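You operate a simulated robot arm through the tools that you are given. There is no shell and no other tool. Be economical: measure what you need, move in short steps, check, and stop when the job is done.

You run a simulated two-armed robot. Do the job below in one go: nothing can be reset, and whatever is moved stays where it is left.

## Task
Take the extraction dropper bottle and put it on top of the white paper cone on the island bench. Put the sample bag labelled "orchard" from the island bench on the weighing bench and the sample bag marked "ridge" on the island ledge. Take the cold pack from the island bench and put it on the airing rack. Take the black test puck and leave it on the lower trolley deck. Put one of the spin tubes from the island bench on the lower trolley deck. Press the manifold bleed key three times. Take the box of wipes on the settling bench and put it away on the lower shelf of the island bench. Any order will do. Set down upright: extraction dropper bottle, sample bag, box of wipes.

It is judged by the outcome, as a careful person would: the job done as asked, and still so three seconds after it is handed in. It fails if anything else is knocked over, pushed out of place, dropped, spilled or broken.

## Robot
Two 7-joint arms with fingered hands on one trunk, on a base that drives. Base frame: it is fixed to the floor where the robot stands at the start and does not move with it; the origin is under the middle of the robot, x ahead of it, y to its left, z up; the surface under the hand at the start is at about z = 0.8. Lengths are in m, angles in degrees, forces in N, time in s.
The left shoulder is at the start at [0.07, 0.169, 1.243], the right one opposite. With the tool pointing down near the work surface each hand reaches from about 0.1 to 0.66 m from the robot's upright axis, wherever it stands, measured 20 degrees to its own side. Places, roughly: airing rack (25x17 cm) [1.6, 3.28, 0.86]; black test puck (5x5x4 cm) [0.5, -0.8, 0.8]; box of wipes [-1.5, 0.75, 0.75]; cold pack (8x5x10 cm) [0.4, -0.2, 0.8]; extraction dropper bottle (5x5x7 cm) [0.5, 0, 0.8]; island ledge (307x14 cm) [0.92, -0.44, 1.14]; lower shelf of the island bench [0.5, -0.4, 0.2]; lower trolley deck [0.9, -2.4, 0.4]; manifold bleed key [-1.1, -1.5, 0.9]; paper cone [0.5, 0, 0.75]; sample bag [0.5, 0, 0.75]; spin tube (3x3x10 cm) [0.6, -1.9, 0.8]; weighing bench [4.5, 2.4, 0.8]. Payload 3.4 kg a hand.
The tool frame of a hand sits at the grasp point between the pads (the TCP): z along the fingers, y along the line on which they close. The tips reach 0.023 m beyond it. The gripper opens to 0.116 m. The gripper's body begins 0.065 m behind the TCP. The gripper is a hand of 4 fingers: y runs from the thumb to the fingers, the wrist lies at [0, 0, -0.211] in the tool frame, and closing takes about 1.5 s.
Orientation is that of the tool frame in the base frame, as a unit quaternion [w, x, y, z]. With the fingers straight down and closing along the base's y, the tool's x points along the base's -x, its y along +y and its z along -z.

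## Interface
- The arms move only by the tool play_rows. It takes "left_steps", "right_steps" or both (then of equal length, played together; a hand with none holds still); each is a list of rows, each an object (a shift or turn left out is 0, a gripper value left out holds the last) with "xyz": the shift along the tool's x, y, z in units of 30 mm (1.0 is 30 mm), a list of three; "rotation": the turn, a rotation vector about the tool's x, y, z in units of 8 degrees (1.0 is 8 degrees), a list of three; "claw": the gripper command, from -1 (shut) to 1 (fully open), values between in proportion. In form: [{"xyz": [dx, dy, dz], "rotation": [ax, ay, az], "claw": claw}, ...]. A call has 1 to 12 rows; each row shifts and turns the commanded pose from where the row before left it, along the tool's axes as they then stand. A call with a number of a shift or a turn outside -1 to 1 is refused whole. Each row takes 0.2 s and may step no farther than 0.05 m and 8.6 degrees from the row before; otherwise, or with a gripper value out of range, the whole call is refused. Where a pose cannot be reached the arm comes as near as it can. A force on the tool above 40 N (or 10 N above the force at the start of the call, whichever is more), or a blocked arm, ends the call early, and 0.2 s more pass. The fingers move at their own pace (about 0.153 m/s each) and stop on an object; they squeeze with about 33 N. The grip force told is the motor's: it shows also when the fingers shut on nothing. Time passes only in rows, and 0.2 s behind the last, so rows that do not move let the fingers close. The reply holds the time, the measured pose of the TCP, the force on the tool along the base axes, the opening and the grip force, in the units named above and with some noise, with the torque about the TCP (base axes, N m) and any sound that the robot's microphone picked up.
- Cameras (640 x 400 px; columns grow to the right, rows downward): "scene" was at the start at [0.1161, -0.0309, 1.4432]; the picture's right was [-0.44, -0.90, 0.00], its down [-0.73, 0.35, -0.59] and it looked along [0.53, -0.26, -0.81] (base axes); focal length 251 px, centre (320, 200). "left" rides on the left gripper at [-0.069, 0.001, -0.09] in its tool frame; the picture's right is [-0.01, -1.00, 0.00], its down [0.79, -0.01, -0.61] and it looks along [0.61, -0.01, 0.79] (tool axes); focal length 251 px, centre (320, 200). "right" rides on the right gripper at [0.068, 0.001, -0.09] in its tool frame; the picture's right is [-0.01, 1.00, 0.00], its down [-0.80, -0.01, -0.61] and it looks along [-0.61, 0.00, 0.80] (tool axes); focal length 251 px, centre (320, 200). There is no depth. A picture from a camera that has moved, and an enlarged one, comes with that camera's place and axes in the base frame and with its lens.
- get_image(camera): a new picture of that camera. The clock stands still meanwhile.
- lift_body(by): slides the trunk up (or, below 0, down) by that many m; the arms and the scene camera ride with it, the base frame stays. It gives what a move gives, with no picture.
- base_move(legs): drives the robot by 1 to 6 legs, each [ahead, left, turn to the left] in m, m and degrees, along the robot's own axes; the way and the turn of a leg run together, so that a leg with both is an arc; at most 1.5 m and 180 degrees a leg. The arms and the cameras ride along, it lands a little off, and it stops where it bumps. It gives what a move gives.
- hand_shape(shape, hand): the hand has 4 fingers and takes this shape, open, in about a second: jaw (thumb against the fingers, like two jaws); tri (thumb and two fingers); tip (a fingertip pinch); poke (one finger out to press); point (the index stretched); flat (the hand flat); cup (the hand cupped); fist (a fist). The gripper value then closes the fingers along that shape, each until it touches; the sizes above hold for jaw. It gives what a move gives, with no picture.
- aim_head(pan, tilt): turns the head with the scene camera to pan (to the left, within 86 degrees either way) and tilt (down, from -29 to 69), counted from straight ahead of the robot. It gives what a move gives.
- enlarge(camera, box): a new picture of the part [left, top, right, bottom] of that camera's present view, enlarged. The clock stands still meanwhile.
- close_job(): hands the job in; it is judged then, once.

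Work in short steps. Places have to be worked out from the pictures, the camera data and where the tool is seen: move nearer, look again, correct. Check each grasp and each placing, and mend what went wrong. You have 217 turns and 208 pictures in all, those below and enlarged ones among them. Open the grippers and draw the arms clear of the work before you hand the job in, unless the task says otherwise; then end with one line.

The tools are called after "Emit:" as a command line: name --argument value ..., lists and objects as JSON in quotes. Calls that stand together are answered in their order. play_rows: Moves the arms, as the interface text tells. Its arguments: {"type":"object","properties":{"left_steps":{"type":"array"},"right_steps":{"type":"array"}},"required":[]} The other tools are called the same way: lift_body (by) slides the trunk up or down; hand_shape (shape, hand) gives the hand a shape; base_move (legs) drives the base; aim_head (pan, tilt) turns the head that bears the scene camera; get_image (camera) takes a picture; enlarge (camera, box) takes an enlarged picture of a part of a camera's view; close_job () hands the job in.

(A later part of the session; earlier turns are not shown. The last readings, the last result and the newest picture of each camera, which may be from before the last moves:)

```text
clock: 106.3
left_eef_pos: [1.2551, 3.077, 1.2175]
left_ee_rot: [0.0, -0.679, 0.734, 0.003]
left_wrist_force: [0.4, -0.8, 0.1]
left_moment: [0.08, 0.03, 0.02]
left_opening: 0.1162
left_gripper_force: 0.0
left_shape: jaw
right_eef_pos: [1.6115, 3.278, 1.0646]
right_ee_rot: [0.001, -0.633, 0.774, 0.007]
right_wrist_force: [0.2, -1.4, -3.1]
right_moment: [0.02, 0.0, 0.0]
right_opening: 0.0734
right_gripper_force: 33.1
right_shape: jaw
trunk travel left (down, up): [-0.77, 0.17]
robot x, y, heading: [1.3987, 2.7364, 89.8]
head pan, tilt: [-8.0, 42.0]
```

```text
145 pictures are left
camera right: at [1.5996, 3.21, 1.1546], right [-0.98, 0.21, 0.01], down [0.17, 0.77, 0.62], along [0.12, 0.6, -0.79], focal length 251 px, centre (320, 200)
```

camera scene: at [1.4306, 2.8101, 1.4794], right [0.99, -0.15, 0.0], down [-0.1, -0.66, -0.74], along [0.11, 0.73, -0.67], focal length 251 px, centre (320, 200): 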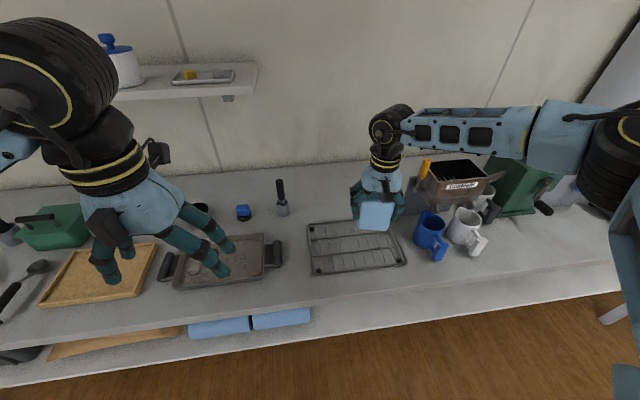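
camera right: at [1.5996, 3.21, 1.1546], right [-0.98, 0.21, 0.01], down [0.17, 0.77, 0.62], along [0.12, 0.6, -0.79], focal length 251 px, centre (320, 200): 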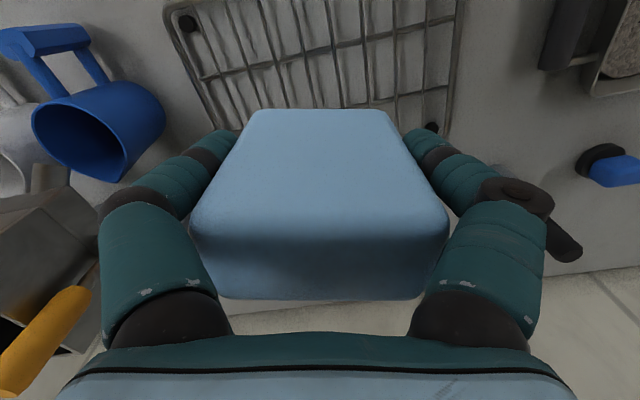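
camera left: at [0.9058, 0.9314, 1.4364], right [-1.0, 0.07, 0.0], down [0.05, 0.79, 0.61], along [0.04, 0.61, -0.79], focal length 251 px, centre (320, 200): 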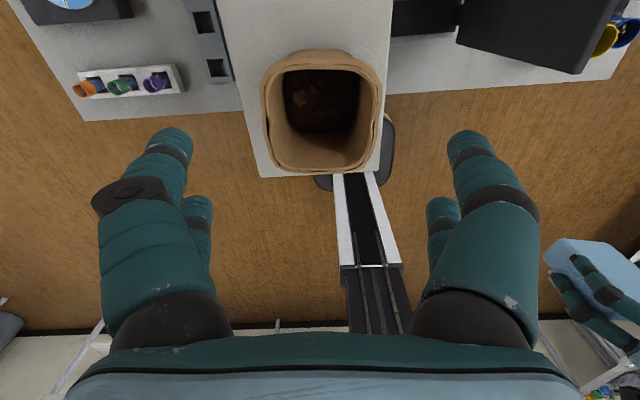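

Right above the rack centre. Lower to near contact.

Emit:
play_rows --right_steps '[{"xyz": [0, 0, 0.8]}, {"xyz": [0, 0, 0.8]}, {"xyz": [0, 0, 0.8]}, {"xyz": [0, 0, 0.7]}, {"xyz": [0, 0, 0.4]}, {"xyz": [0, 0, 0.2]}]'

Emit:
get_image --camera "scene"

```text
clock: 107.7
left_eef_pos: [1.2547, 3.0833, 1.2168]
left_ee_rot: [0.0, -0.679, 0.734, 0.0]
left_wrist_force: [-0.1, -0.6, 0.0]
left_moment: [-0.01, 0.0, 0.0]
left_opening: 0.1159
left_gripper_force: 0.0
left_shape: jaw
right_eef_pos: [1.6309, 3.2515, 0.9685]
right_ee_rot: [0.001, -0.633, 0.774, 0.006]
right_wrist_force: [0.2, -0.3, -3.7]
right_moment: [-0.03, 0.03, 0.02]
right_opening: 0.0732
right_gripper_force: 33.1
right_shape: jaw
right hand out of reach, approached as far as the arm can: row 1, 2, 3, 4, 5, 6
trunk travel left (down, up): [-0.77, 0.17]
robot x, y, heading: [1.4054, 2.7361, 89.6]
head pan, tilt: [-8.0, 42.0]
```

```text
144 pictures are left
camera scene: at [1.4156, 2.8703, 1.4794], right [0.99, -0.14, 0.0], down [-0.1, -0.66, -0.74], along [0.11, 0.73, -0.67], focal length 251 px, centre (320, 200)
```

scene: 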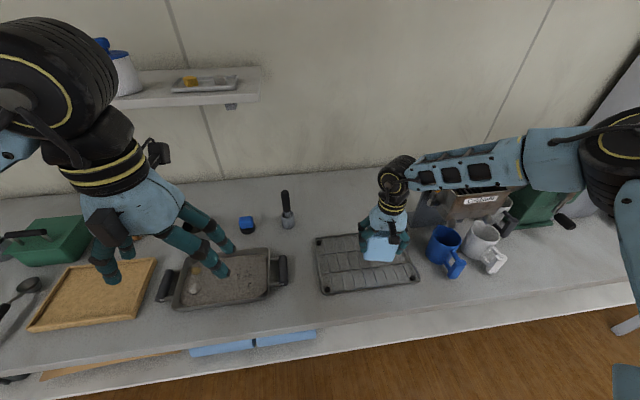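

Reach shortens as it lowers, but (1.631, 3.248) is still well on the rack. Bring the commanded pose there and lower gently.

Emit:
play_rows --right_steps '[{"xyz": [0.85, -0.85, 0]}, {"xyz": [0, 0, 0.1]}, {"xyz": [0, 0, 0.1]}]'

```text
clock: 108.5
left_eef_pos: [1.255, 3.0832, 1.2164]
left_ee_rot: [0.0, -0.679, 0.734, 0.0]
left_wrist_force: [-0.2, 0.7, -0.6]
left_moment: [0.0, 0.02, 0.0]
left_opening: 0.1164
left_gripper_force: 0.0
left_shape: jaw
right_eef_pos: [1.6516, 3.2218, 0.9634]
right_ee_rot: [0.001, -0.633, 0.774, 0.004]
right_wrist_force: [1.1, -0.5, -3.8]
right_moment: [-0.03, 0.0, -0.01]
right_opening: 0.0732
right_gripper_force: 32.8
right_shape: jaw
trunk travel left (down, up): [-0.77, 0.17]
robot x, y, heading: [1.401, 2.7347, 89.7]
head pan, tilt: [-8.0, 42.0]
```

Now reachable but a bit near the front; drive 3.5 cm ahead and 3 cm left instead.

Emit:
base_move --legs '[[0.04, 0.035, 0]]'

Emit:
play_rows --right_steps '[{"xyz": [0, 0, 0.2]}, {"xyz": [0, 0, 0.15]}, {"xyz": [0, 0, 0.1]}, {"xyz": [0, 0, 0.1]}]'

Emit:
enlarge --camera "scene" --box '[290, 180, 450, 310]'

```text
clock: 109.4
left_eef_pos: [1.2237, 3.1178, 1.2189]
left_ee_rot: [0.001, -0.679, 0.734, 0.002]
left_wrist_force: [-0.3, 0.5, -0.3]
left_moment: [0.05, 0.02, 0.01]
left_opening: 0.116
left_gripper_force: 0.0
left_shape: jaw
right_eef_pos: [1.6196, 3.2572, 0.9632]
right_ee_rot: [0.0, -0.632, 0.775, 0.008]
right_wrist_force: [0.8, 0.1, -4.1]
right_moment: [0.06, 0.0, -0.01]
right_opening: 0.0732
right_gripper_force: 32.6
right_shape: jaw
trunk travel left (down, up): [-0.77, 0.17]
robot x, y, heading: [1.3657, 2.7736, 89.6]
head pan, tilt: [-8.0, 42.0]
```

```text
clock: 110.4
left_eef_pos: [1.2206, 3.1225, 1.2166]
left_ee_rot: [0.0, -0.679, 0.734, 0.0]
left_wrist_force: [-0.1, 0.2, -0.7]
left_moment: [-0.01, 0.02, 0.0]
left_opening: 0.1157
left_gripper_force: 0.0
left_shape: jaw
right_eef_pos: [1.617, 3.2613, 0.9472]
right_ee_rot: [0.0, -0.633, 0.774, 0.006]
right_wrist_force: [-0.2, 0.4, -2.7]
right_moment: [0.01, 0.0, -0.01]
right_opening: 0.073
right_gripper_force: 33.0
right_shape: jaw
trunk travel left (down, up): [-0.77, 0.17]
robot x, y, heading: [1.3693, 2.7719, 89.8]
head pan, tilt: [-8.0, 42.0]
```

```text
3.08 times, centred on (370, 245) of scene
camera zoom: at [1.3815, 2.9088, 1.4795], right [0.99, -0.15, 0.0], down [-0.1, -0.66, -0.74], along [0.11, 0.73, -0.67], focal length 772 px, centre (166, 62)
```

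zoom: 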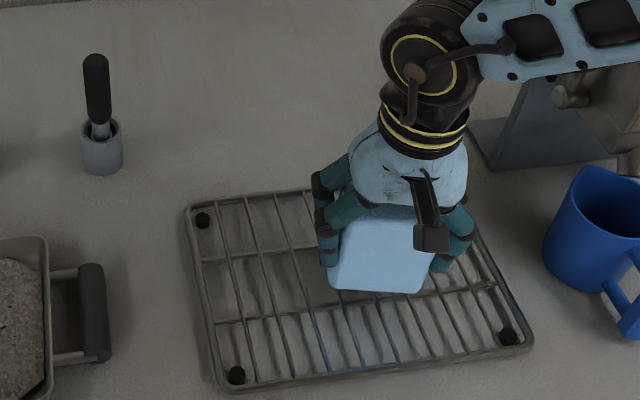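

Over the rack; continue lowering by millimetres until contact.

Emit:
play_rows --right_steps '[{"xyz": [0, 0, 0.15]}, {"xyz": [0, 0, 0.12]}, {"xyz": [0, 0, 0.1]}, {"xyz": [0, 0, 0.1]}]'

```text
clock: 111.4
left_eef_pos: [1.2205, 3.1227, 1.2179]
left_ee_rot: [0.001, -0.679, 0.734, -0.001]
left_wrist_force: [0.5, -0.5, 0.2]
left_moment: [0.0, 0.01, 0.01]
left_opening: 0.1158
left_gripper_force: 0.0
left_shape: jaw
right_eef_pos: [1.6168, 3.2617, 0.9314]
right_ee_rot: [0.0, -0.633, 0.774, 0.005]
right_wrist_force: [-0.9, -0.4, -3.2]
right_moment: [-0.01, -0.02, -0.02]
right_opening: 0.0734
right_gripper_force: 32.7
right_shape: jaw
trunk travel left (down, up): [-0.77, 0.17]
robot x, y, heading: [1.3668, 2.7733, 89.7]
head pan, tilt: [-8.0, 42.0]
```

No contact yet (bottom ≈0.856); go on.

Emit:
play_rows --right_steps '[{"xyz": [0, 0, 0.12]}, {"xyz": [0, 0, 0.12]}, {"xyz": [0, 0, 0.1]}, {"xyz": [0, 0, 0.1]}, {"xyz": [0, 0, 0.1]}]'

Emit:
enlarge --camera "scene" --box '[290, 180, 450, 310]'

```text
clock: 112.5
left_eef_pos: [1.2189, 3.1196, 1.218]
left_ee_rot: [0.002, -0.68, 0.733, 0.0]
left_wrist_force: [-1.0, 0.5, -0.3]
left_moment: [0.01, 0.05, -0.01]
left_opening: 0.1159
left_gripper_force: 0.0
left_shape: jaw
right_eef_pos: [1.6155, 3.2606, 0.9254]
right_ee_rot: [0.005, -0.633, 0.774, 0.012]
right_wrist_force: [1.3, -3.0, 25.0]
right_moment: [-1.01, -1.04, -0.09]
right_opening: 0.0728
right_gripper_force: 32.9
right_shape: jaw
right hand out of reach, approached as far as the arm can: row 5
trunk travel left (down, up): [-0.77, 0.17]
robot x, y, heading: [1.3716, 2.7755, 89.6]
head pan, tilt: [-8.0, 42.0]
stopped in row 5 (right hand): the force on the tool passed its limit at 43 N (the readings are from after the stop); the commanded pose is now the measured one
```

```text
3.08 times, centred on (370, 245) of scene
camera zoom: at [1.3795, 2.9043, 1.48], right [0.99, -0.15, 0.0], down [-0.1, -0.66, -0.75], along [0.11, 0.74, -0.67], focal length 772 px, centre (166, 62)
```

zoom: 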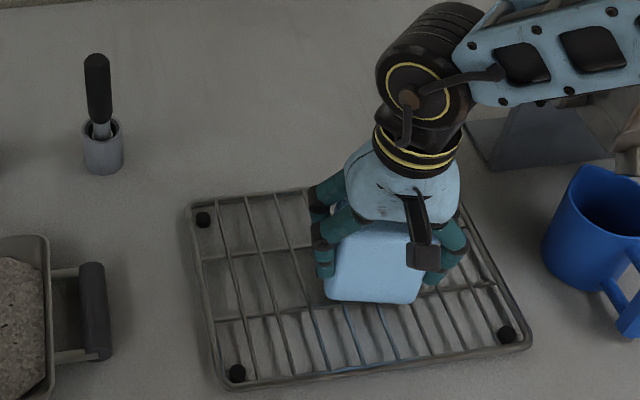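

Solid contact. Relieve 2 mm and open gradually.

Emit:
play_rows --right_steps '[{"xyz": [0, 0, -0.06]}, {"claw": 0.4}, {"claw": 0.6}, {"claw": 1}, {"claw": 1}, {"claw": 1}]'

Emit:
enlarge --camera "scene" --box '[290, 180, 450, 310]'

Emit:
get_image --camera "right"

```text
clock: 113.9
left_eef_pos: [1.2194, 3.1203, 1.2169]
left_ee_rot: [0.002, -0.679, 0.734, -0.001]
left_wrist_force: [-0.2, 0.3, 0.4]
left_moment: [-0.02, 0.0, -0.02]
left_opening: 0.1158
left_gripper_force: 0.1
left_shape: jaw
right_eef_pos: [1.6169, 3.2622, 0.9262]
right_ee_rot: [0.004, -0.633, 0.774, 0.011]
right_wrist_force: [-2.5, 0.4, 10.2]
right_moment: [-0.12, -0.05, 0.03]
right_opening: 0.1156
right_gripper_force: 0.0
right_shape: jaw
trunk travel left (down, up): [-0.77, 0.17]
robot x, y, heading: [1.3687, 2.7736, 89.3]
head pan, tilt: [-8.0, 42.0]
```

```text
3.08 times, centred on (370, 245) of scene
camera zoom: at [1.3795, 2.907, 1.4797], right [0.99, -0.15, 0.0], down [-0.1, -0.66, -0.74], along [0.11, 0.74, -0.67], focal length 772 px, centre (166, 62)
```

zoom: 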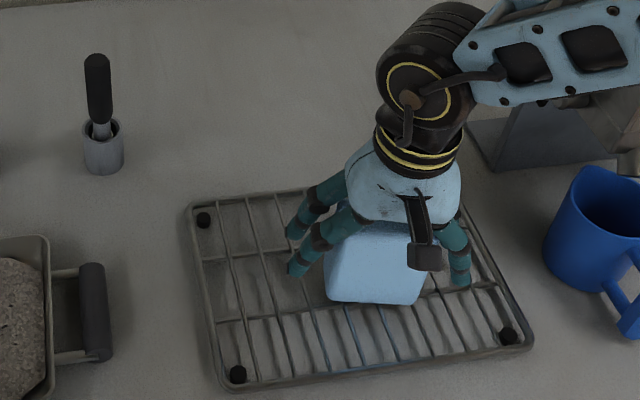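

```text
140 pictures are left
camera right: at [1.6041, 3.1931, 1.0148], right [-0.98, 0.21, 0.01], down [0.17, 0.77, 0.62], along [0.12, 0.61, -0.78], focal length 251 px, centre (320, 200)
```

right: 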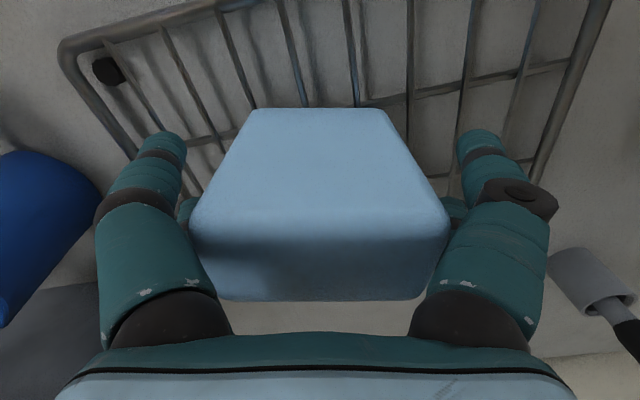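

Released. Raise straight up and check that the pack stays.

Emit:
play_rows --right_steps '[{"xyz": [0, 0, -0.3]}, {"xyz": [0, 0, -0.6]}, {"xyz": [0, 0, -0.9]}, {"xyz": [0, 0, -1]}, {"xyz": [0, 0, -1]}, {"xyz": [0, 0, -1]}]'

Emit:
get_image --camera "scene"

```text
clock: 115.3
left_eef_pos: [1.2207, 3.1203, 1.2163]
left_ee_rot: [0.001, -0.679, 0.734, 0.001]
left_wrist_force: [-0.7, 0.0, 0.9]
left_moment: [0.04, -0.01, 0.01]
left_opening: 0.1158
left_gripper_force: 0.1
left_shape: jaw
right_eef_pos: [1.6177, 3.2587, 1.069]
right_ee_rot: [0.003, -0.634, 0.774, 0.01]
right_wrist_force: [0.4, 0.0, 0.2]
right_moment: [0.0, 0.0, 0.0]
right_opening: 0.1156
right_gripper_force: 0.1
right_shape: jaw
trunk travel left (down, up): [-0.77, 0.17]
robot x, y, heading: [1.367, 2.7729, 89.6]
head pan, tilt: [-8.0, 42.0]
```

```text
139 pictures are left
camera scene: at [1.3807, 2.9078, 1.4796], right [0.99, -0.15, 0.0], down [-0.1, -0.66, -0.74], along [0.11, 0.74, -0.67], focal length 251 px, centre (320, 200)
```

scene: 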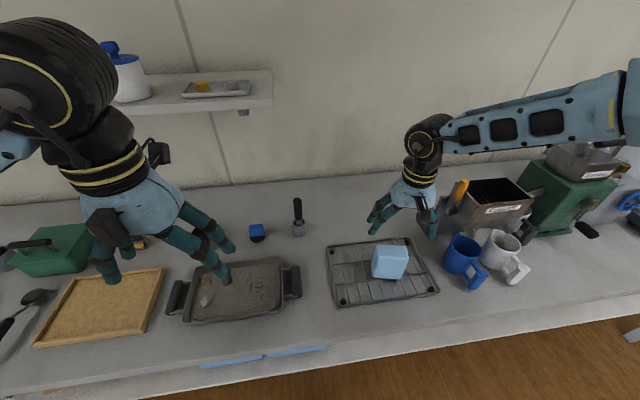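

Cold pack is on the rack. Retract the right hand and drive back to the near side of the island for the orchard bag.

Emit:
play_rows --right_steps '[{"xyz": [0.4, 0, -1]}, {"xyz": [1, 0, -1]}, {"xyz": [1, 0, -0.5]}, {"xyz": [1, 0, 0]}, {"xyz": [1, 0, 0]}, {"xyz": [1, 0, 0]}, {"xyz": [1, 0, 0]}]'

Emit:
base_move --legs '[[-0.7, 0, 0], [0, 1.5, 0], [0, 0.3, 0], [-1.5, 0, 0], [-0.45, 0, 0], [0, 0, -90]]'

Emit:
aim_head --pan -10 --tilt 50

Emit:
get_image --camera "scene"

```text
clock: 116.9
left_eef_pos: [1.2194, 3.1202, 1.2162]
left_ee_rot: [0.0, -0.68, 0.733, 0.001]
left_wrist_force: [0.9, 0.1, 0.6]
left_moment: [0.06, -0.03, -0.02]
left_opening: 0.1158
left_gripper_force: 0.1
left_shape: jaw
right_eef_pos: [1.5807, 3.0693, 1.1398]
right_ee_rot: [0.002, -0.633, 0.774, 0.01]
right_wrist_force: [-0.5, 0.2, -0.4]
right_moment: [0.04, 0.0, 0.01]
right_opening: 0.1159
right_gripper_force: 0.1
right_shape: jaw
trunk travel left (down, up): [-0.77, 0.17]
robot x, y, heading: [1.3685, 2.7715, 89.9]
head pan, tilt: [-8.0, 42.0]
```

```text
clock: 142.6
left_eef_pos: [-0.0753, 0.2796, 1.2168]
left_ee_rot: [0.001, 0.033, 0.999, -0.001]
left_wrist_force: [0.1, -0.2, -0.4]
left_moment: [-0.02, 0.0, 0.01]
left_opening: 0.1162
left_gripper_force: 0.0
left_shape: jaw
right_eef_pos: [-0.1223, -0.0823, 1.1392]
right_ee_rot: [0.009, 0.094, 0.996, 0.004]
right_wrist_force: [-0.2, 0.1, 0.5]
right_moment: [0.01, 0.04, -0.04]
right_opening: 0.1157
right_gripper_force: 0.1
right_shape: jaw
trunk travel left (down, up): [-0.77, 0.17]
robot x, y, heading: [-0.4188, 0.1253, 0.2]
head pan, tilt: [-8.0, 42.0]
```

```text
clock: 143.2
left_eef_pos: [-0.0752, 0.2786, 1.2163]
left_ee_rot: [0.0, 0.032, 0.999, 0.0]
left_wrist_force: [-0.2, -1.0, -0.6]
left_moment: [0.0, -0.02, 0.03]
left_opening: 0.1159
left_gripper_force: 0.0
left_shape: jaw
right_eef_pos: [-0.1222, -0.0828, 1.1407]
right_ee_rot: [0.009, 0.095, 0.995, 0.006]
right_wrist_force: [0.4, -0.2, -0.2]
right_moment: [0.02, -0.03, -0.03]
right_opening: 0.116
right_gripper_force: 0.2
right_shape: jaw
trunk travel left (down, up): [-0.77, 0.17]
robot x, y, heading: [-0.4218, 0.1243, 0.3]
head pan, tilt: [-10.0, 50.0]
```

```text
138 pictures are left
camera scene: at [-0.2954, 0.1148, 1.4683], right [-0.17, -0.99, 0.0], down [-0.75, 0.13, -0.64], along [0.63, -0.11, -0.77], focal length 251 px, centre (320, 200)
```

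scene: 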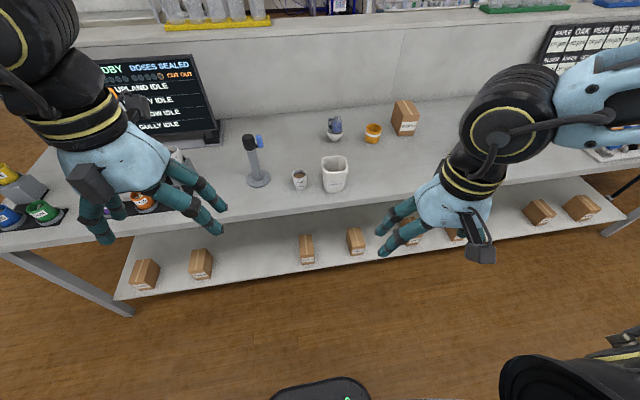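

Drive up to the bench at the orchard bag.

Emit:
base_move --legs '[[0.4, 0.0, 0]]'

Emit:
get_image --camera "right"

Emit:
get_image --camera "scene"

```text
clock: 145.7
left_eef_pos: [0.3205, 0.2799, 1.2169]
left_ee_rot: [0.001, 0.034, 0.999, 0.0]
left_wrist_force: [0.1, -0.2, 0.0]
left_moment: [-0.02, -0.03, -0.01]
left_opening: 0.1159
left_gripper_force: 0.0
left_shape: jaw
right_eef_pos: [0.2729, -0.0816, 1.1396]
right_ee_rot: [0.009, 0.095, 0.995, 0.005]
right_wrist_force: [-0.3, 0.3, 0.4]
right_moment: [0.0, -0.03, -0.02]
right_opening: 0.1157
right_gripper_force: 0.0
right_shape: jaw
trunk travel left (down, up): [-0.77, 0.17]
robot x, y, heading: [-0.026, 0.1278, -0.1]
head pan, tilt: [-10.0, 50.0]
```

```text
137 pictures are left
camera right: at [0.2048, -0.0679, 1.2292], right [0.2, 0.98, 0.01], down [0.77, -0.16, 0.62], along [0.61, -0.11, -0.78], focal length 251 px, centre (320, 200)
```

right: 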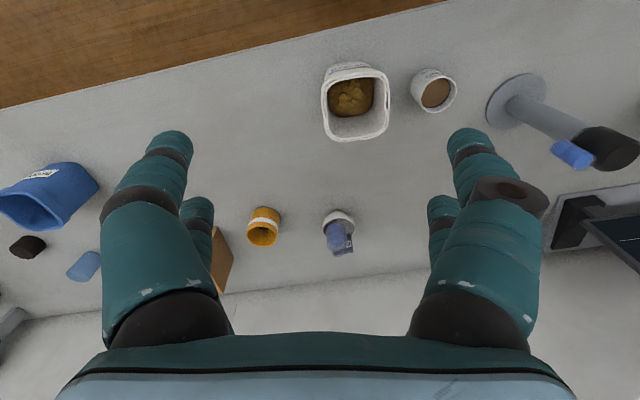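

```text
136 pictures are left
camera scene: at [0.0998, 0.1164, 1.4684], right [-0.17, -0.99, 0.0], down [-0.75, 0.13, -0.64], along [0.63, -0.11, -0.77], focal length 251 px, centre (320, 200)
```

scene: 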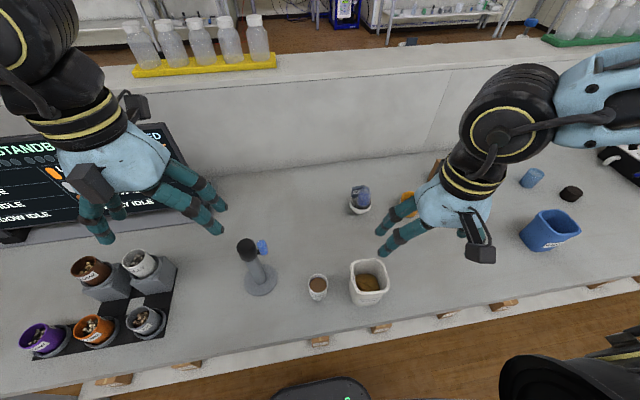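

Orchard rim ≈[0.32,-0.04,0.898]; the mug sits 4 cm beside it. Enlarge for orientation.

Emit:
enlarge --camera "right" --box '[300, 40, 480, 160]'

```text
3.33 times, centred on (390, 100) of right
camera zoom: at [0.2048, -0.0679, 1.2292], right [0.2, 0.98, 0.01], down [0.77, -0.16, 0.62], along [0.61, -0.11, -0.78], focal length 838 px, centre (87, 533)
```

zoom: 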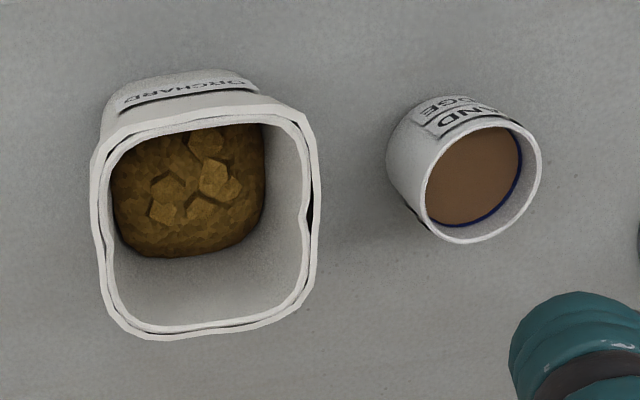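

Bag is turned ~6°; align the hand, move above it with opening ~0.108.

Emit:
play_rows --right_steps '[{"rotation": [0, 0, -0.69], "claw": 0.88}, {"xyz": [-0.24, 0.228, 0.89]}, {"xyz": [-0.24, 0.228, 0.89]}, {"xyz": [-0.24, 0.228, 0.89]}, {"xyz": [-0.24, 0.228, 0.89]}, {"xyz": [-0.24, 0.228, 0.89]}, {"xyz": [-0.24, 0.228, 0.89]}]'

Emit:
get_image --camera "right"

```text
clock: 147.3
left_eef_pos: [0.3205, 0.2799, 1.2157]
left_ee_rot: [-0.001, 0.034, 0.999, 0.0]
left_wrist_force: [0.5, -0.2, -0.7]
left_moment: [0.02, 0.01, 0.02]
left_opening: 0.1159
left_gripper_force: 0.0
left_shape: jaw
right_eef_pos: [0.3243, -0.0436, 0.9792]
right_ee_rot: [0.009, 0.048, 0.999, 0.006]
right_wrist_force: [-0.1, 0.2, 0.3]
right_moment: [-0.01, 0.02, 0.0]
right_opening: 0.1091
right_gripper_force: 0.1
right_shape: jaw
trunk travel left (down, up): [-0.77, 0.17]
robot x, y, heading: [-0.025, 0.1287, 0.0]
head pan, tilt: [-10.0, 50.0]
```

```text
134 pictures are left
camera right: at [0.2557, -0.0363, 1.0692], right [0.1, 0.99, 0.01], down [0.78, -0.09, 0.62], along [0.62, -0.06, -0.78], focal length 251 px, centre (320, 200)
```

right: 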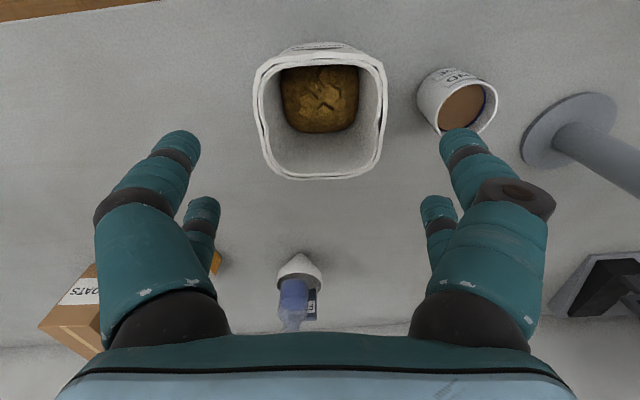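

Shift 7 mm toward the robot and 3 mm away from the mug, then descend.

Emit:
play_rows --right_steps '[{"xyz": [0.22, -0.1, 0.4]}, {"xyz": [0, 0, 0.8]}, {"xyz": [0, 0, 0.8]}, {"xyz": [0, 0, 0.8]}, {"xyz": [0, 0, 0.77]}]'

Emit:
get_image --camera "right"

Emit:
get_image --camera "scene"

```text
clock: 148.5
left_eef_pos: [0.3227, 0.2798, 1.2166]
left_ee_rot: [0.001, 0.034, 0.999, 0.0]
left_wrist_force: [-0.6, -0.4, -0.1]
left_moment: [0.02, 0.02, 0.0]
left_opening: 0.116
left_gripper_force: 0.0
left_shape: jaw
right_eef_pos: [0.3489, -0.0653, 0.8881]
right_ee_rot: [0.007, 0.045, 0.999, 0.006]
right_wrist_force: [0.1, 1.2, 1.2]
right_moment: [0.05, -0.02, -0.03]
right_opening: 0.1093
right_gripper_force: 0.0
right_shape: jaw
right hand out of reach, approached as far as the arm can: row 1, 2, 3, 4, 5
trunk travel left (down, up): [-0.77, 0.17]
robot x, y, heading: [-0.0239, 0.1291, 0.3]
head pan, tilt: [-10.0, 50.0]
```

```text
133 pictures are left
camera right: at [0.2811, -0.0586, 0.9778], right [0.1, 0.99, 0.01], down [0.78, -0.09, 0.62], along [0.61, -0.05, -0.79], focal length 251 px, centre (320, 200)
```

right: 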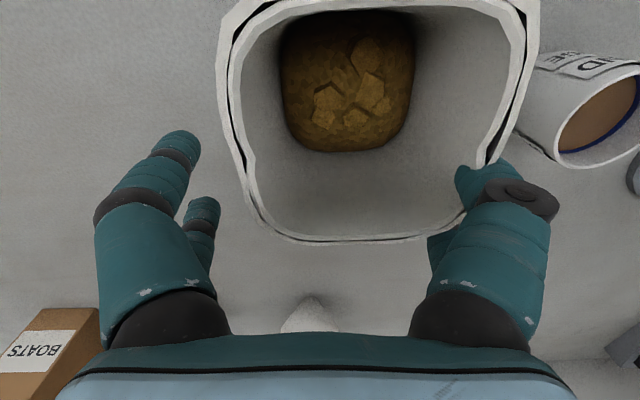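

```text
132 pictures are left
camera scene: at [0.1022, 0.1163, 1.4682], right [-0.17, -0.99, 0.0], down [-0.76, 0.13, -0.64], along [0.63, -0.11, -0.77], focal length 251 px, centre (320, 200)
```

scene: 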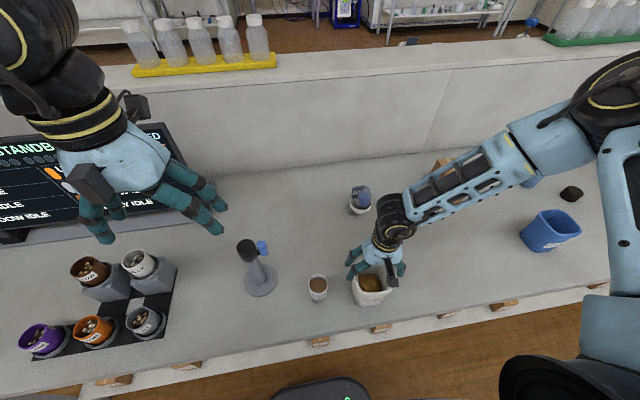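

Inner reach limit shifted the hand; raise straight up, back the base 12 cm, and redo.

Emit:
play_rows --right_steps '[{"xyz": [0, 0, -0.6]}, {"xyz": [0, 0, -1]}, {"xyz": [0, 0, -1]}, {"xyz": [0, 0, -1]}]'

Emit:
base_move --legs '[[-0.12, 0.0, 0]]'

Emit:
get_image --camera "right"

```text
clock: 149.5
left_eef_pos: [0.3209, 0.2805, 1.2173]
left_ee_rot: [0.002, 0.034, 0.999, 0.0]
left_wrist_force: [0.2, -0.6, 0.4]
left_moment: [-0.03, -0.02, -0.01]
left_opening: 0.1162
left_gripper_force: 0.0
left_shape: jaw
right_eef_pos: [0.3458, -0.0651, 0.9972]
right_ee_rot: [0.009, 0.047, 0.999, 0.004]
right_wrist_force: [-0.8, -0.4, -0.1]
right_moment: [0.01, -0.02, -0.01]
right_opening: 0.1093
right_gripper_force: 0.0
right_shape: jaw
trunk travel left (down, up): [-0.77, 0.17]
robot x, y, heading: [-0.0201, 0.1287, 0.1]
head pan, tilt: [-10.0, 50.0]
```

```text
clock: 150.8
left_eef_pos: [0.2048, 0.2792, 1.2159]
left_ee_rot: [0.0, 0.033, 0.999, -0.001]
left_wrist_force: [0.5, 0.0, -0.6]
left_moment: [0.01, -0.01, 0.0]
left_opening: 0.1159
left_gripper_force: 0.0
left_shape: jaw
right_eef_pos: [0.2289, -0.0667, 0.996]
right_ee_rot: [0.008, 0.046, 0.999, 0.004]
right_wrist_force: [0.2, 0.5, 1.3]
right_moment: [0.02, 0.04, 0.01]
right_opening: 0.1091
right_gripper_force: 0.1
right_shape: jaw
trunk travel left (down, up): [-0.77, 0.17]
robot x, y, heading: [-0.1442, 0.1269, 0.4]
head pan, tilt: [-10.0, 50.0]
```

```text
131 pictures are left
camera right: at [0.1598, -0.0593, 1.0854], right [0.1, 0.99, 0.01], down [0.78, -0.09, 0.62], along [0.62, -0.06, -0.78], focal length 251 px, centre (320, 200)
```

right: 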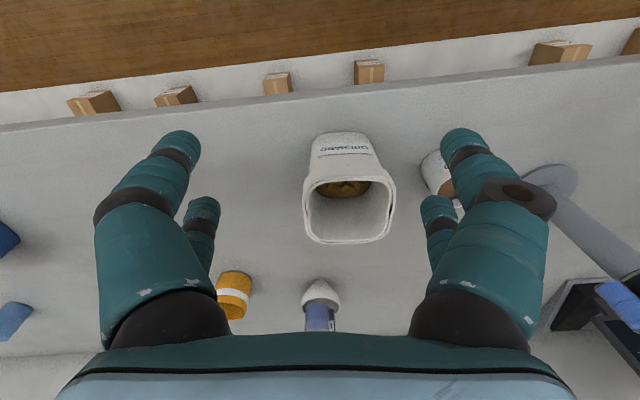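

Move above the bag again.

Emit:
play_rows --right_steps '[{"xyz": [-0.95, 0.333, 0.1]}, {"xyz": [-0.95, 0.333, 0.2]}, {"xyz": [-0.95, 0.333, 0.2]}]'

Emit:
get_image --camera "right"

```text
clock: 151.6
left_eef_pos: [0.2023, 0.2798, 1.216]
left_ee_rot: [0.0, 0.033, 0.999, -0.001]
left_wrist_force: [-0.1, -0.1, -0.3]
left_moment: [-0.01, 0.01, 0.0]
left_opening: 0.116
left_gripper_force: 0.1
left_shape: jaw
right_eef_pos: [0.3148, -0.044, 0.9844]
right_ee_rot: [0.01, 0.046, 0.999, 0.004]
right_wrist_force: [0.5, -0.3, -0.5]
right_moment: [0.02, 0.02, -0.01]
right_opening: 0.1093
right_gripper_force: 0.0
right_shape: jaw
trunk travel left (down, up): [-0.77, 0.17]
robot x, y, heading: [-0.1429, 0.1306, 0.4]
head pan, tilt: [-10.0, 50.0]
```

```text
130 pictures are left
camera right: at [0.2465, -0.0373, 1.0731], right [0.1, 0.99, 0.01], down [0.78, -0.09, 0.62], along [0.62, -0.05, -0.78], focal length 251 px, centre (320, 200)
```

right: 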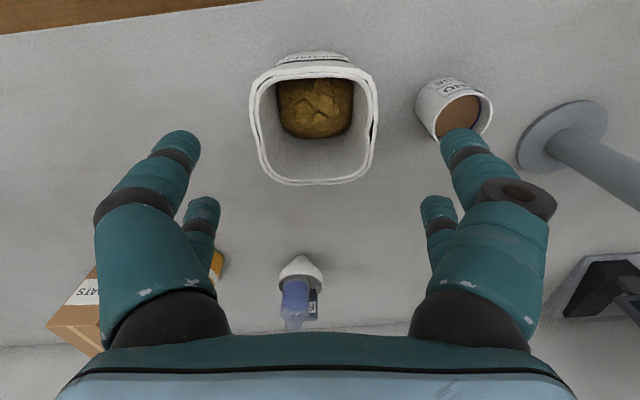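

Centred; shift 4 mm away from the mug and descend.

Emit:
play_rows --right_steps '[{"xyz": [0, -0.13, 0.6]}, {"xyz": [0, 0, 0.8]}, {"xyz": [0, 0, 0.8]}, {"xyz": [0, 0, 0.8]}, {"xyz": [0, 0, 0.75]}]'

Emit:
get_image --camera "right"

```text
clock: 152.8
left_eef_pos: [0.2014, 0.2795, 1.2174]
left_ee_rot: [0.001, 0.033, 0.999, 0.001]
left_wrist_force: [-0.1, 0.9, 1.0]
left_moment: [-0.03, 0.03, -0.01]
left_opening: 0.1159
left_gripper_force: 0.2
left_shape: jaw
right_eef_pos: [0.2923, -0.0772, 0.907]
right_ee_rot: [0.009, 0.046, 0.999, 0.006]
right_wrist_force: [-0.1, 1.2, 1.2]
right_moment: [0.11, -0.03, 0.04]
right_opening: 0.1094
right_gripper_force: 0.0
right_shape: jaw
right hand out of reach, approached as far as the arm can: row 2, 3, 4, 5
trunk travel left (down, up): [-0.77, 0.17]
robot x, y, heading: [-0.1412, 0.128, 0.4]
head pan, tilt: [-10.0, 50.0]
```

```text
129 pictures are left
camera right: at [0.2244, -0.0703, 0.9961], right [0.1, 0.99, 0.01], down [0.78, -0.09, 0.62], along [0.62, -0.06, -0.78], focal length 251 px, centre (320, 200)
```

right: 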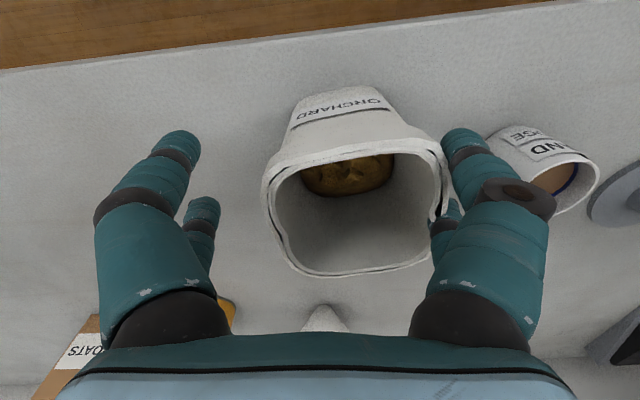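

The right arm is at a joint limit when low; I'll raise, recentre, and use the trunk to lower instead.

Emit:
play_rows --right_steps '[{"xyz": [0, 0, -0.8]}, {"xyz": [0, 0, -0.9]}, {"xyz": [0, 0, -0.9]}, {"xyz": [-0.33, 0.51, 0]}, {"xyz": [-0.33, 0.51, 0]}]'

Emit:
lift_body --by -0.06

Emit:
get_image --camera "right"

```text
clock: 154.0
left_eef_pos: [0.2039, 0.2805, 1.2163]
left_ee_rot: [0.0, 0.034, 0.999, 0.001]
left_wrist_force: [0.0, -0.2, -0.2]
left_moment: [0.0, 0.0, 0.0]
left_opening: 0.1158
left_gripper_force: 0.0
left_shape: jaw
right_eef_pos: [0.3145, -0.0483, 0.9846]
right_ee_rot: [0.01, 0.047, 0.999, 0.004]
right_wrist_force: [0.3, 0.1, 0.5]
right_moment: [-0.01, 0.02, 0.02]
right_opening: 0.1091
right_gripper_force: 0.1
right_shape: jaw
trunk travel left (down, up): [-0.77, 0.17]
robot x, y, heading: [-0.1446, 0.1287, 0.5]
head pan, tilt: [-10.0, 50.0]
```

```text
clock: 155.0
left_eef_pos: [0.2018, 0.2804, 1.1571]
left_ee_rot: [0.0, 0.033, 0.999, 0.0]
left_wrist_force: [0.7, 0.4, -0.4]
left_moment: [0.01, -0.02, 0.0]
left_opening: 0.1158
left_gripper_force: 0.1
left_shape: jaw
right_eef_pos: [0.315, -0.0476, 0.9257]
right_ee_rot: [0.009, 0.047, 0.999, 0.005]
right_wrist_force: [-0.5, 0.0, -0.2]
right_moment: [-0.01, 0.01, 0.02]
right_opening: 0.1091
right_gripper_force: 0.1
right_shape: jaw
trunk travel left (down, up): [-0.71, 0.23]
robot x, y, heading: [-0.1447, 0.1295, 0.5]
head pan, tilt: [-10.0, 50.0]
```

```text
128 pictures are left
camera right: at [0.2459, -0.0413, 1.0146], right [0.1, 0.99, 0.01], down [0.78, -0.09, 0.62], along [0.62, -0.06, -0.78], focal length 251 px, centre (320, 200)
```

right: 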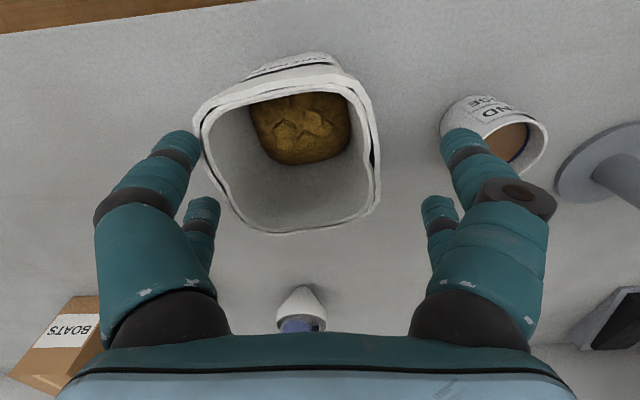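

The bag was nudged and turned slightly earlier (still upright) – now ≈(0.307,-0.062), ~9° turned. Realign.

Emit:
play_rows --right_steps '[{"xyz": [0, 0, -0.8], "claw": 1}, {"rotation": [0, 0, -0.55]}, {"rotation": [0, 0, -0.55]}, {"xyz": [0.3, -0.48, 0]}]'

Emit:
get_image --camera "right"

```text
clock: 156.0
left_eef_pos: [0.2005, 0.2797, 1.1566]
left_ee_rot: [0.001, 0.033, 0.999, 0.0]
left_wrist_force: [-0.4, 0.2, -0.6]
left_moment: [0.0, 0.01, -0.01]
left_opening: 0.1158
left_gripper_force: 0.0
left_shape: jaw
right_eef_pos: [0.3063, -0.0627, 0.9489]
right_ee_rot: [0.011, -0.031, 0.999, 0.005]
right_wrist_force: [-0.4, 1.0, 0.2]
right_moment: [0.0, -0.01, 0.0]
right_opening: 0.1159
right_gripper_force: 0.1
right_shape: jaw
trunk travel left (down, up): [-0.71, 0.23]
robot x, y, heading: [-0.1451, 0.1285, 0.4]
head pan, tilt: [-10.0, 50.0]
```

```text
127 pictures are left
camera right: at [0.2368, -0.067, 1.0385], right [-0.05, 1.0, 0.01], down [0.78, 0.04, 0.62], along [0.62, 0.04, -0.78], focal length 251 px, centre (320, 200)
```

right: 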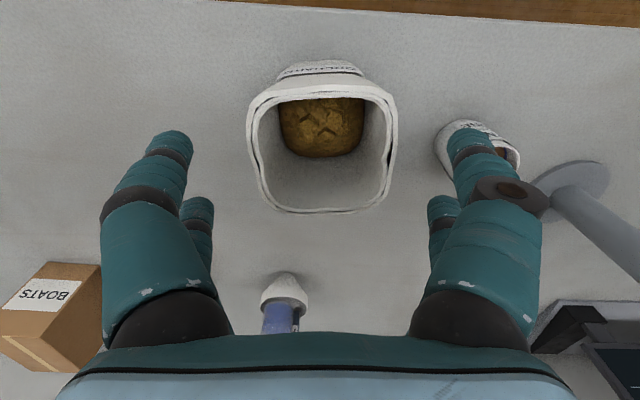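

Aligned. Lower with the trunk by 0.077.

Emit:
lift_body --by -0.077

Emit:
get_image --camera "right"

```text
clock: 157.1
left_eef_pos: [0.2007, 0.2803, 1.0804]
left_ee_rot: [0.001, 0.033, 0.999, 0.0]
left_wrist_force: [0.2, 0.1, -0.5]
left_moment: [0.02, -0.02, 0.0]
left_opening: 0.116
left_gripper_force: 0.0
left_shape: jaw
right_eef_pos: [0.3063, -0.0629, 0.8729]
right_ee_rot: [0.009, -0.03, 0.999, 0.003]
right_wrist_force: [-0.6, -0.4, 0.0]
right_moment: [0.04, 0.0, -0.01]
right_opening: 0.1158
right_gripper_force: 0.1
right_shape: jaw
trunk travel left (down, up): [-0.633, 0.307]
robot x, y, heading: [-0.1479, 0.126, 0.1]
head pan, tilt: [-10.0, 50.0]
```

```text
126 pictures are left
camera right: at [0.2374, -0.0667, 0.9613], right [-0.05, 1.0, 0.01], down [0.78, 0.04, 0.62], along [0.62, 0.04, -0.78], focal length 251 px, centre (320, 200)
```

right: 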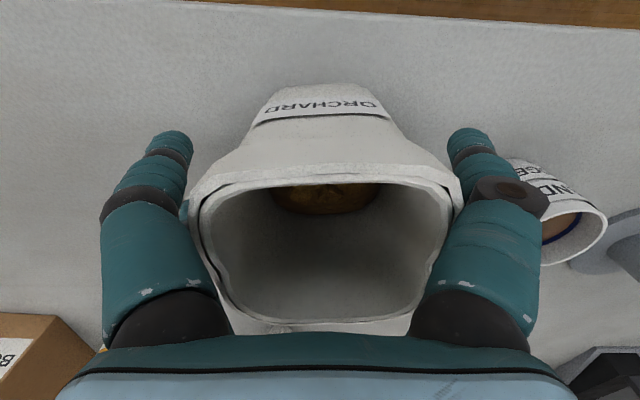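

Good. Close and then lift with the trunk.

Emit:
play_rows --right_steps '[{"claw": 0.5}, {"claw": 0.2}, {"claw": -1}, {"claw": -1}, {"claw": -1}, {"claw": -1}, {"claw": -1}]'

Emit:
lift_body --by 0.25

Emit:
get_image --camera "right"

Emit:
get_image --camera "scene"

```text
clock: 158.7
left_eef_pos: [0.2029, 0.2798, 1.0798]
left_ee_rot: [0.001, 0.033, 0.999, -0.001]
left_wrist_force: [0.6, 0.6, -0.6]
left_moment: [-0.01, 0.02, 0.02]
left_opening: 0.1161
left_gripper_force: 0.0
left_shape: jaw
right_eef_pos: [0.3064, -0.0633, 0.8721]
right_ee_rot: [0.01, -0.031, 0.999, 0.004]
right_wrist_force: [-0.1, -0.4, 0.4]
right_moment: [0.02, -0.02, 0.03]
right_opening: 0.0532
right_gripper_force: 29.6
right_shape: jaw
trunk travel left (down, up): [-0.633, 0.307]
robot x, y, heading: [-0.1429, 0.1302, 0.1]
head pan, tilt: [-10.0, 50.0]
```

```text
clock: 161.3
left_eef_pos: [0.2021, 0.2792, 1.3295]
left_ee_rot: [0.0, 0.033, 0.999, 0.0]
left_wrist_force: [1.6, 0.0, -1.4]
left_moment: [0.02, 0.01, 0.04]
left_opening: 0.1159
left_gripper_force: 0.1
left_shape: jaw
right_eef_pos: [0.3073, -0.0629, 1.1215]
right_ee_rot: [0.009, -0.03, 0.999, 0.003]
right_wrist_force: [0.5, -0.3, -2.2]
right_moment: [-0.02, 0.0, 0.01]
right_opening: 0.0533
right_gripper_force: 30.4
right_shape: jaw
trunk travel left (down, up): [-0.883, 0.057]
robot x, y, heading: [-0.1425, 0.1265, 0.4]
head pan, tilt: [-10.0, 50.0]
```

```text
125 pictures are left
camera right: at [0.238, -0.0668, 1.2111], right [-0.05, 1.0, 0.01], down [0.78, 0.04, 0.62], along [0.62, 0.04, -0.78], focal length 251 px, centre (320, 200)
```

right: 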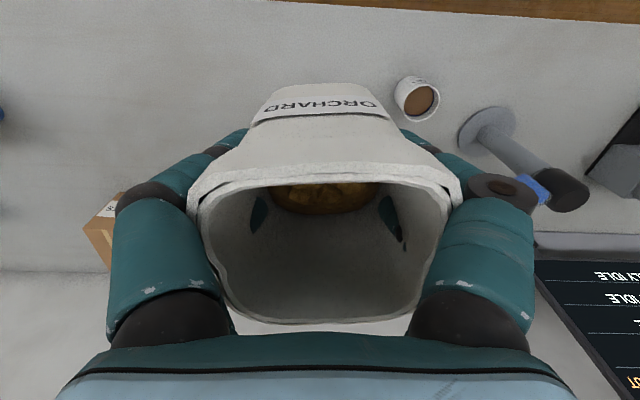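

```text
124 pictures are left
camera scene: at [-0.0176, 0.1159, 1.5812], right [-0.17, -0.99, 0.0], down [-0.76, 0.13, -0.64], along [0.63, -0.11, -0.77], focal length 251 px, centre (320, 200)
```

scene: 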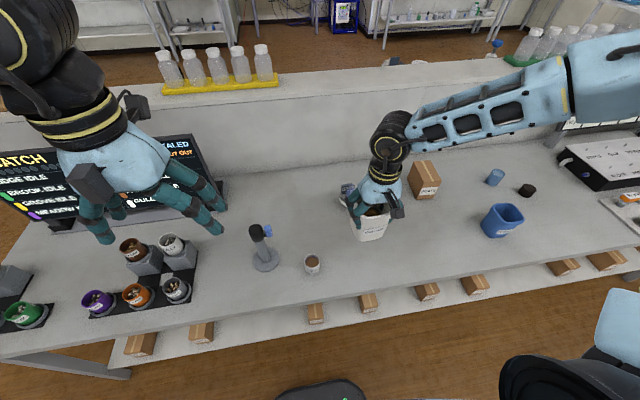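

Orchard held. Drive around the island's end toward the weighing bench.

Emit:
base_move --legs '[[-0.3, 0, 0], [0, 1.5, 0], [0, 0.35, 0], [1.5, 0, 0], [1.5, 0, 0]]'

Emit:
aim_head --pan 0 --tilt 25

Emit:
get_image --camera "scene"

```text
clock: 186.3
left_eef_pos: [2.8998, 2.1108, 1.3308]
left_ee_rot: [0.001, 0.037, 0.999, 0.0]
left_wrist_force: [0.0, -0.3, 0.9]
left_moment: [0.0, 0.0, -0.02]
left_opening: 0.116
left_gripper_force: 0.0
left_shape: jaw
right_eef_pos: [3.002, 1.7654, 1.1235]
right_ee_rot: [0.01, -0.026, 1.0, 0.004]
right_wrist_force: [-0.1, 0.2, -1.3]
right_moment: [-0.01, 0.04, 0.01]
right_opening: 0.0534
right_gripper_force: 29.7
right_shape: jaw
trunk travel left (down, up): [-0.883, 0.057]
robot x, y, heading: [2.5566, 1.9602, -0.1]
head pan, tilt: [-10.0, 50.0]
```

```text
clock: 187.2
left_eef_pos: [2.8995, 2.1103, 1.3289]
left_ee_rot: [0.0, 0.037, 0.999, -0.001]
left_wrist_force: [0.1, 0.5, -0.2]
left_moment: [0.02, -0.03, 0.0]
left_opening: 0.1158
left_gripper_force: 0.1
left_shape: jaw
right_eef_pos: [3.0015, 1.7659, 1.1221]
right_ee_rot: [0.009, -0.025, 1.0, 0.003]
right_wrist_force: [0.5, -0.4, -2.4]
right_moment: [-0.02, 0.0, -0.01]
right_opening: 0.0532
right_gripper_force: 30.0
right_shape: jaw
trunk travel left (down, up): [-0.883, 0.057]
robot x, y, heading: [2.5489, 1.9596, -0.0]
head pan, tilt: [0.0, 25.0]
```

```text
123 pictures are left
camera scene: at [2.6951, 1.9615, 1.6186], right [-0.01, -1.0, 0.0], down [-0.42, 0.0, -0.91], along [0.91, 0.0, -0.42], focal length 251 px, centre (320, 200)
```

scene: 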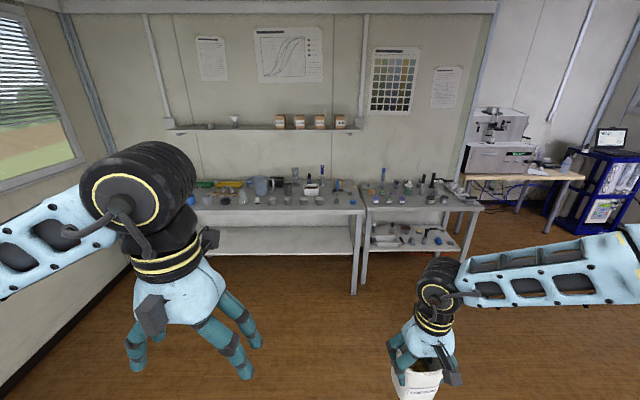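

The long bench at left-centre (y≈1.6–2.9) is the weighing bench. Drive nearer and look for a free spot.

Emit:
base_move --legs '[[1.0, 0.35, 0]]'

Emit:
aim_head --pan 0 --tilt 35

Emit:
get_image --camera "scene"

```text
clock: 192.6
left_eef_pos: [3.89, 2.459, 1.3297]
left_ee_rot: [0.001, 0.035, 0.999, 0.0]
left_wrist_force: [-0.3, 0.2, -0.5]
left_moment: [0.01, -0.02, -0.04]
left_opening: 0.1159
left_gripper_force: 0.1
left_shape: jaw
right_eef_pos: [3.9938, 2.1161, 1.1222]
right_ee_rot: [0.01, -0.028, 1.0, 0.004]
right_wrist_force: [-0.9, -0.1, -2.9]
right_moment: [-0.01, -0.04, -0.02]
right_opening: 0.0531
right_gripper_force: 30.7
right_shape: jaw
trunk travel left (down, up): [-0.883, 0.057]
robot x, y, heading: [3.5449, 2.3101, 0.1]
head pan, tilt: [0.0, 25.0]
```

```text
clock: 193.3
left_eef_pos: [3.8911, 2.4603, 1.3295]
left_ee_rot: [0.0, 0.036, 0.999, 0.0]
left_wrist_force: [-0.1, 1.0, -0.1]
left_moment: [0.0, 0.0, 0.03]
left_opening: 0.116
left_gripper_force: 0.1
left_shape: jaw
right_eef_pos: [3.9936, 2.1166, 1.1218]
right_ee_rot: [0.008, -0.028, 1.0, 0.004]
right_wrist_force: [0.0, 0.5, -2.1]
right_moment: [-0.02, -0.02, 0.01]
right_opening: 0.0533
right_gripper_force: 29.9
right_shape: jaw
trunk travel left (down, up): [-0.883, 0.057]
robot x, y, heading: [3.5468, 2.3094, -0.1]
head pan, tilt: [0.0, 35.0]
```

```text
122 pictures are left
camera scene: at [3.6828, 2.31, 1.603], right [0.0, -1.0, 0.0], down [-0.57, 0.0, -0.82], along [0.82, 0.0, -0.57], focal length 251 px, centre (320, 200)
```

scene: 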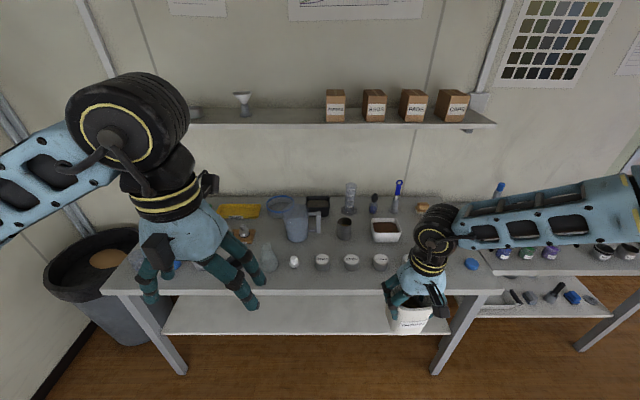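

Take the right-hand camera view to see the bench under/behind the arm.

Emit:
get_image --camera "right"

Emit:
enlarge --camera "scene" --box '[230, 170, 510, 310]'

```text
121 pictures are left
camera right: at [3.9252, 2.1128, 1.2111], right [-0.05, 1.0, 0.01], down [0.78, 0.03, 0.62], along [0.62, 0.03, -0.78], focal length 251 px, centre (320, 200)
```

right: 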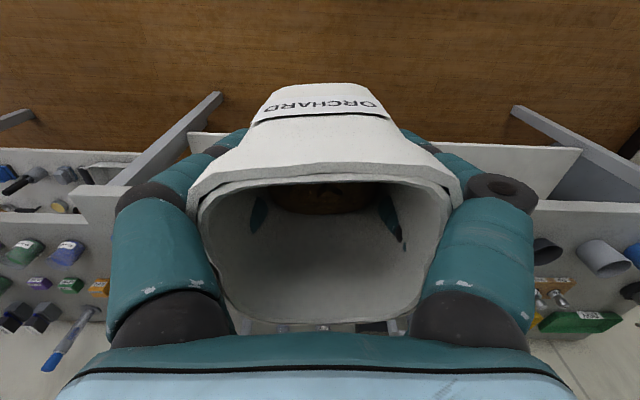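

```text
2.29 times, centred on (370, 240) of scene
camera zoom: at [3.6828, 2.31, 1.603], right [0.0, -1.0, 0.0], down [-0.57, 0.0, -0.82], along [0.82, 0.0, -0.57], focal length 574 px, centre (206, 109)
```

zoom: 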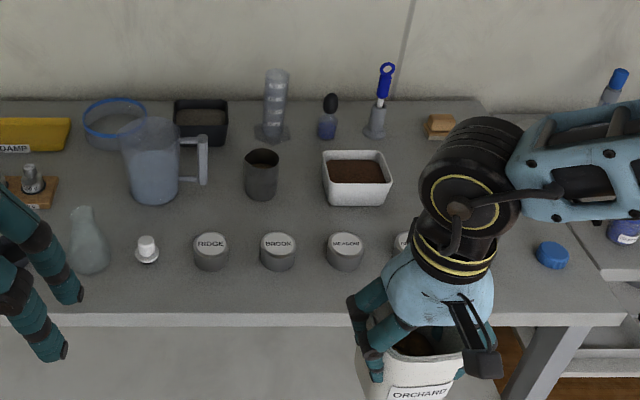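

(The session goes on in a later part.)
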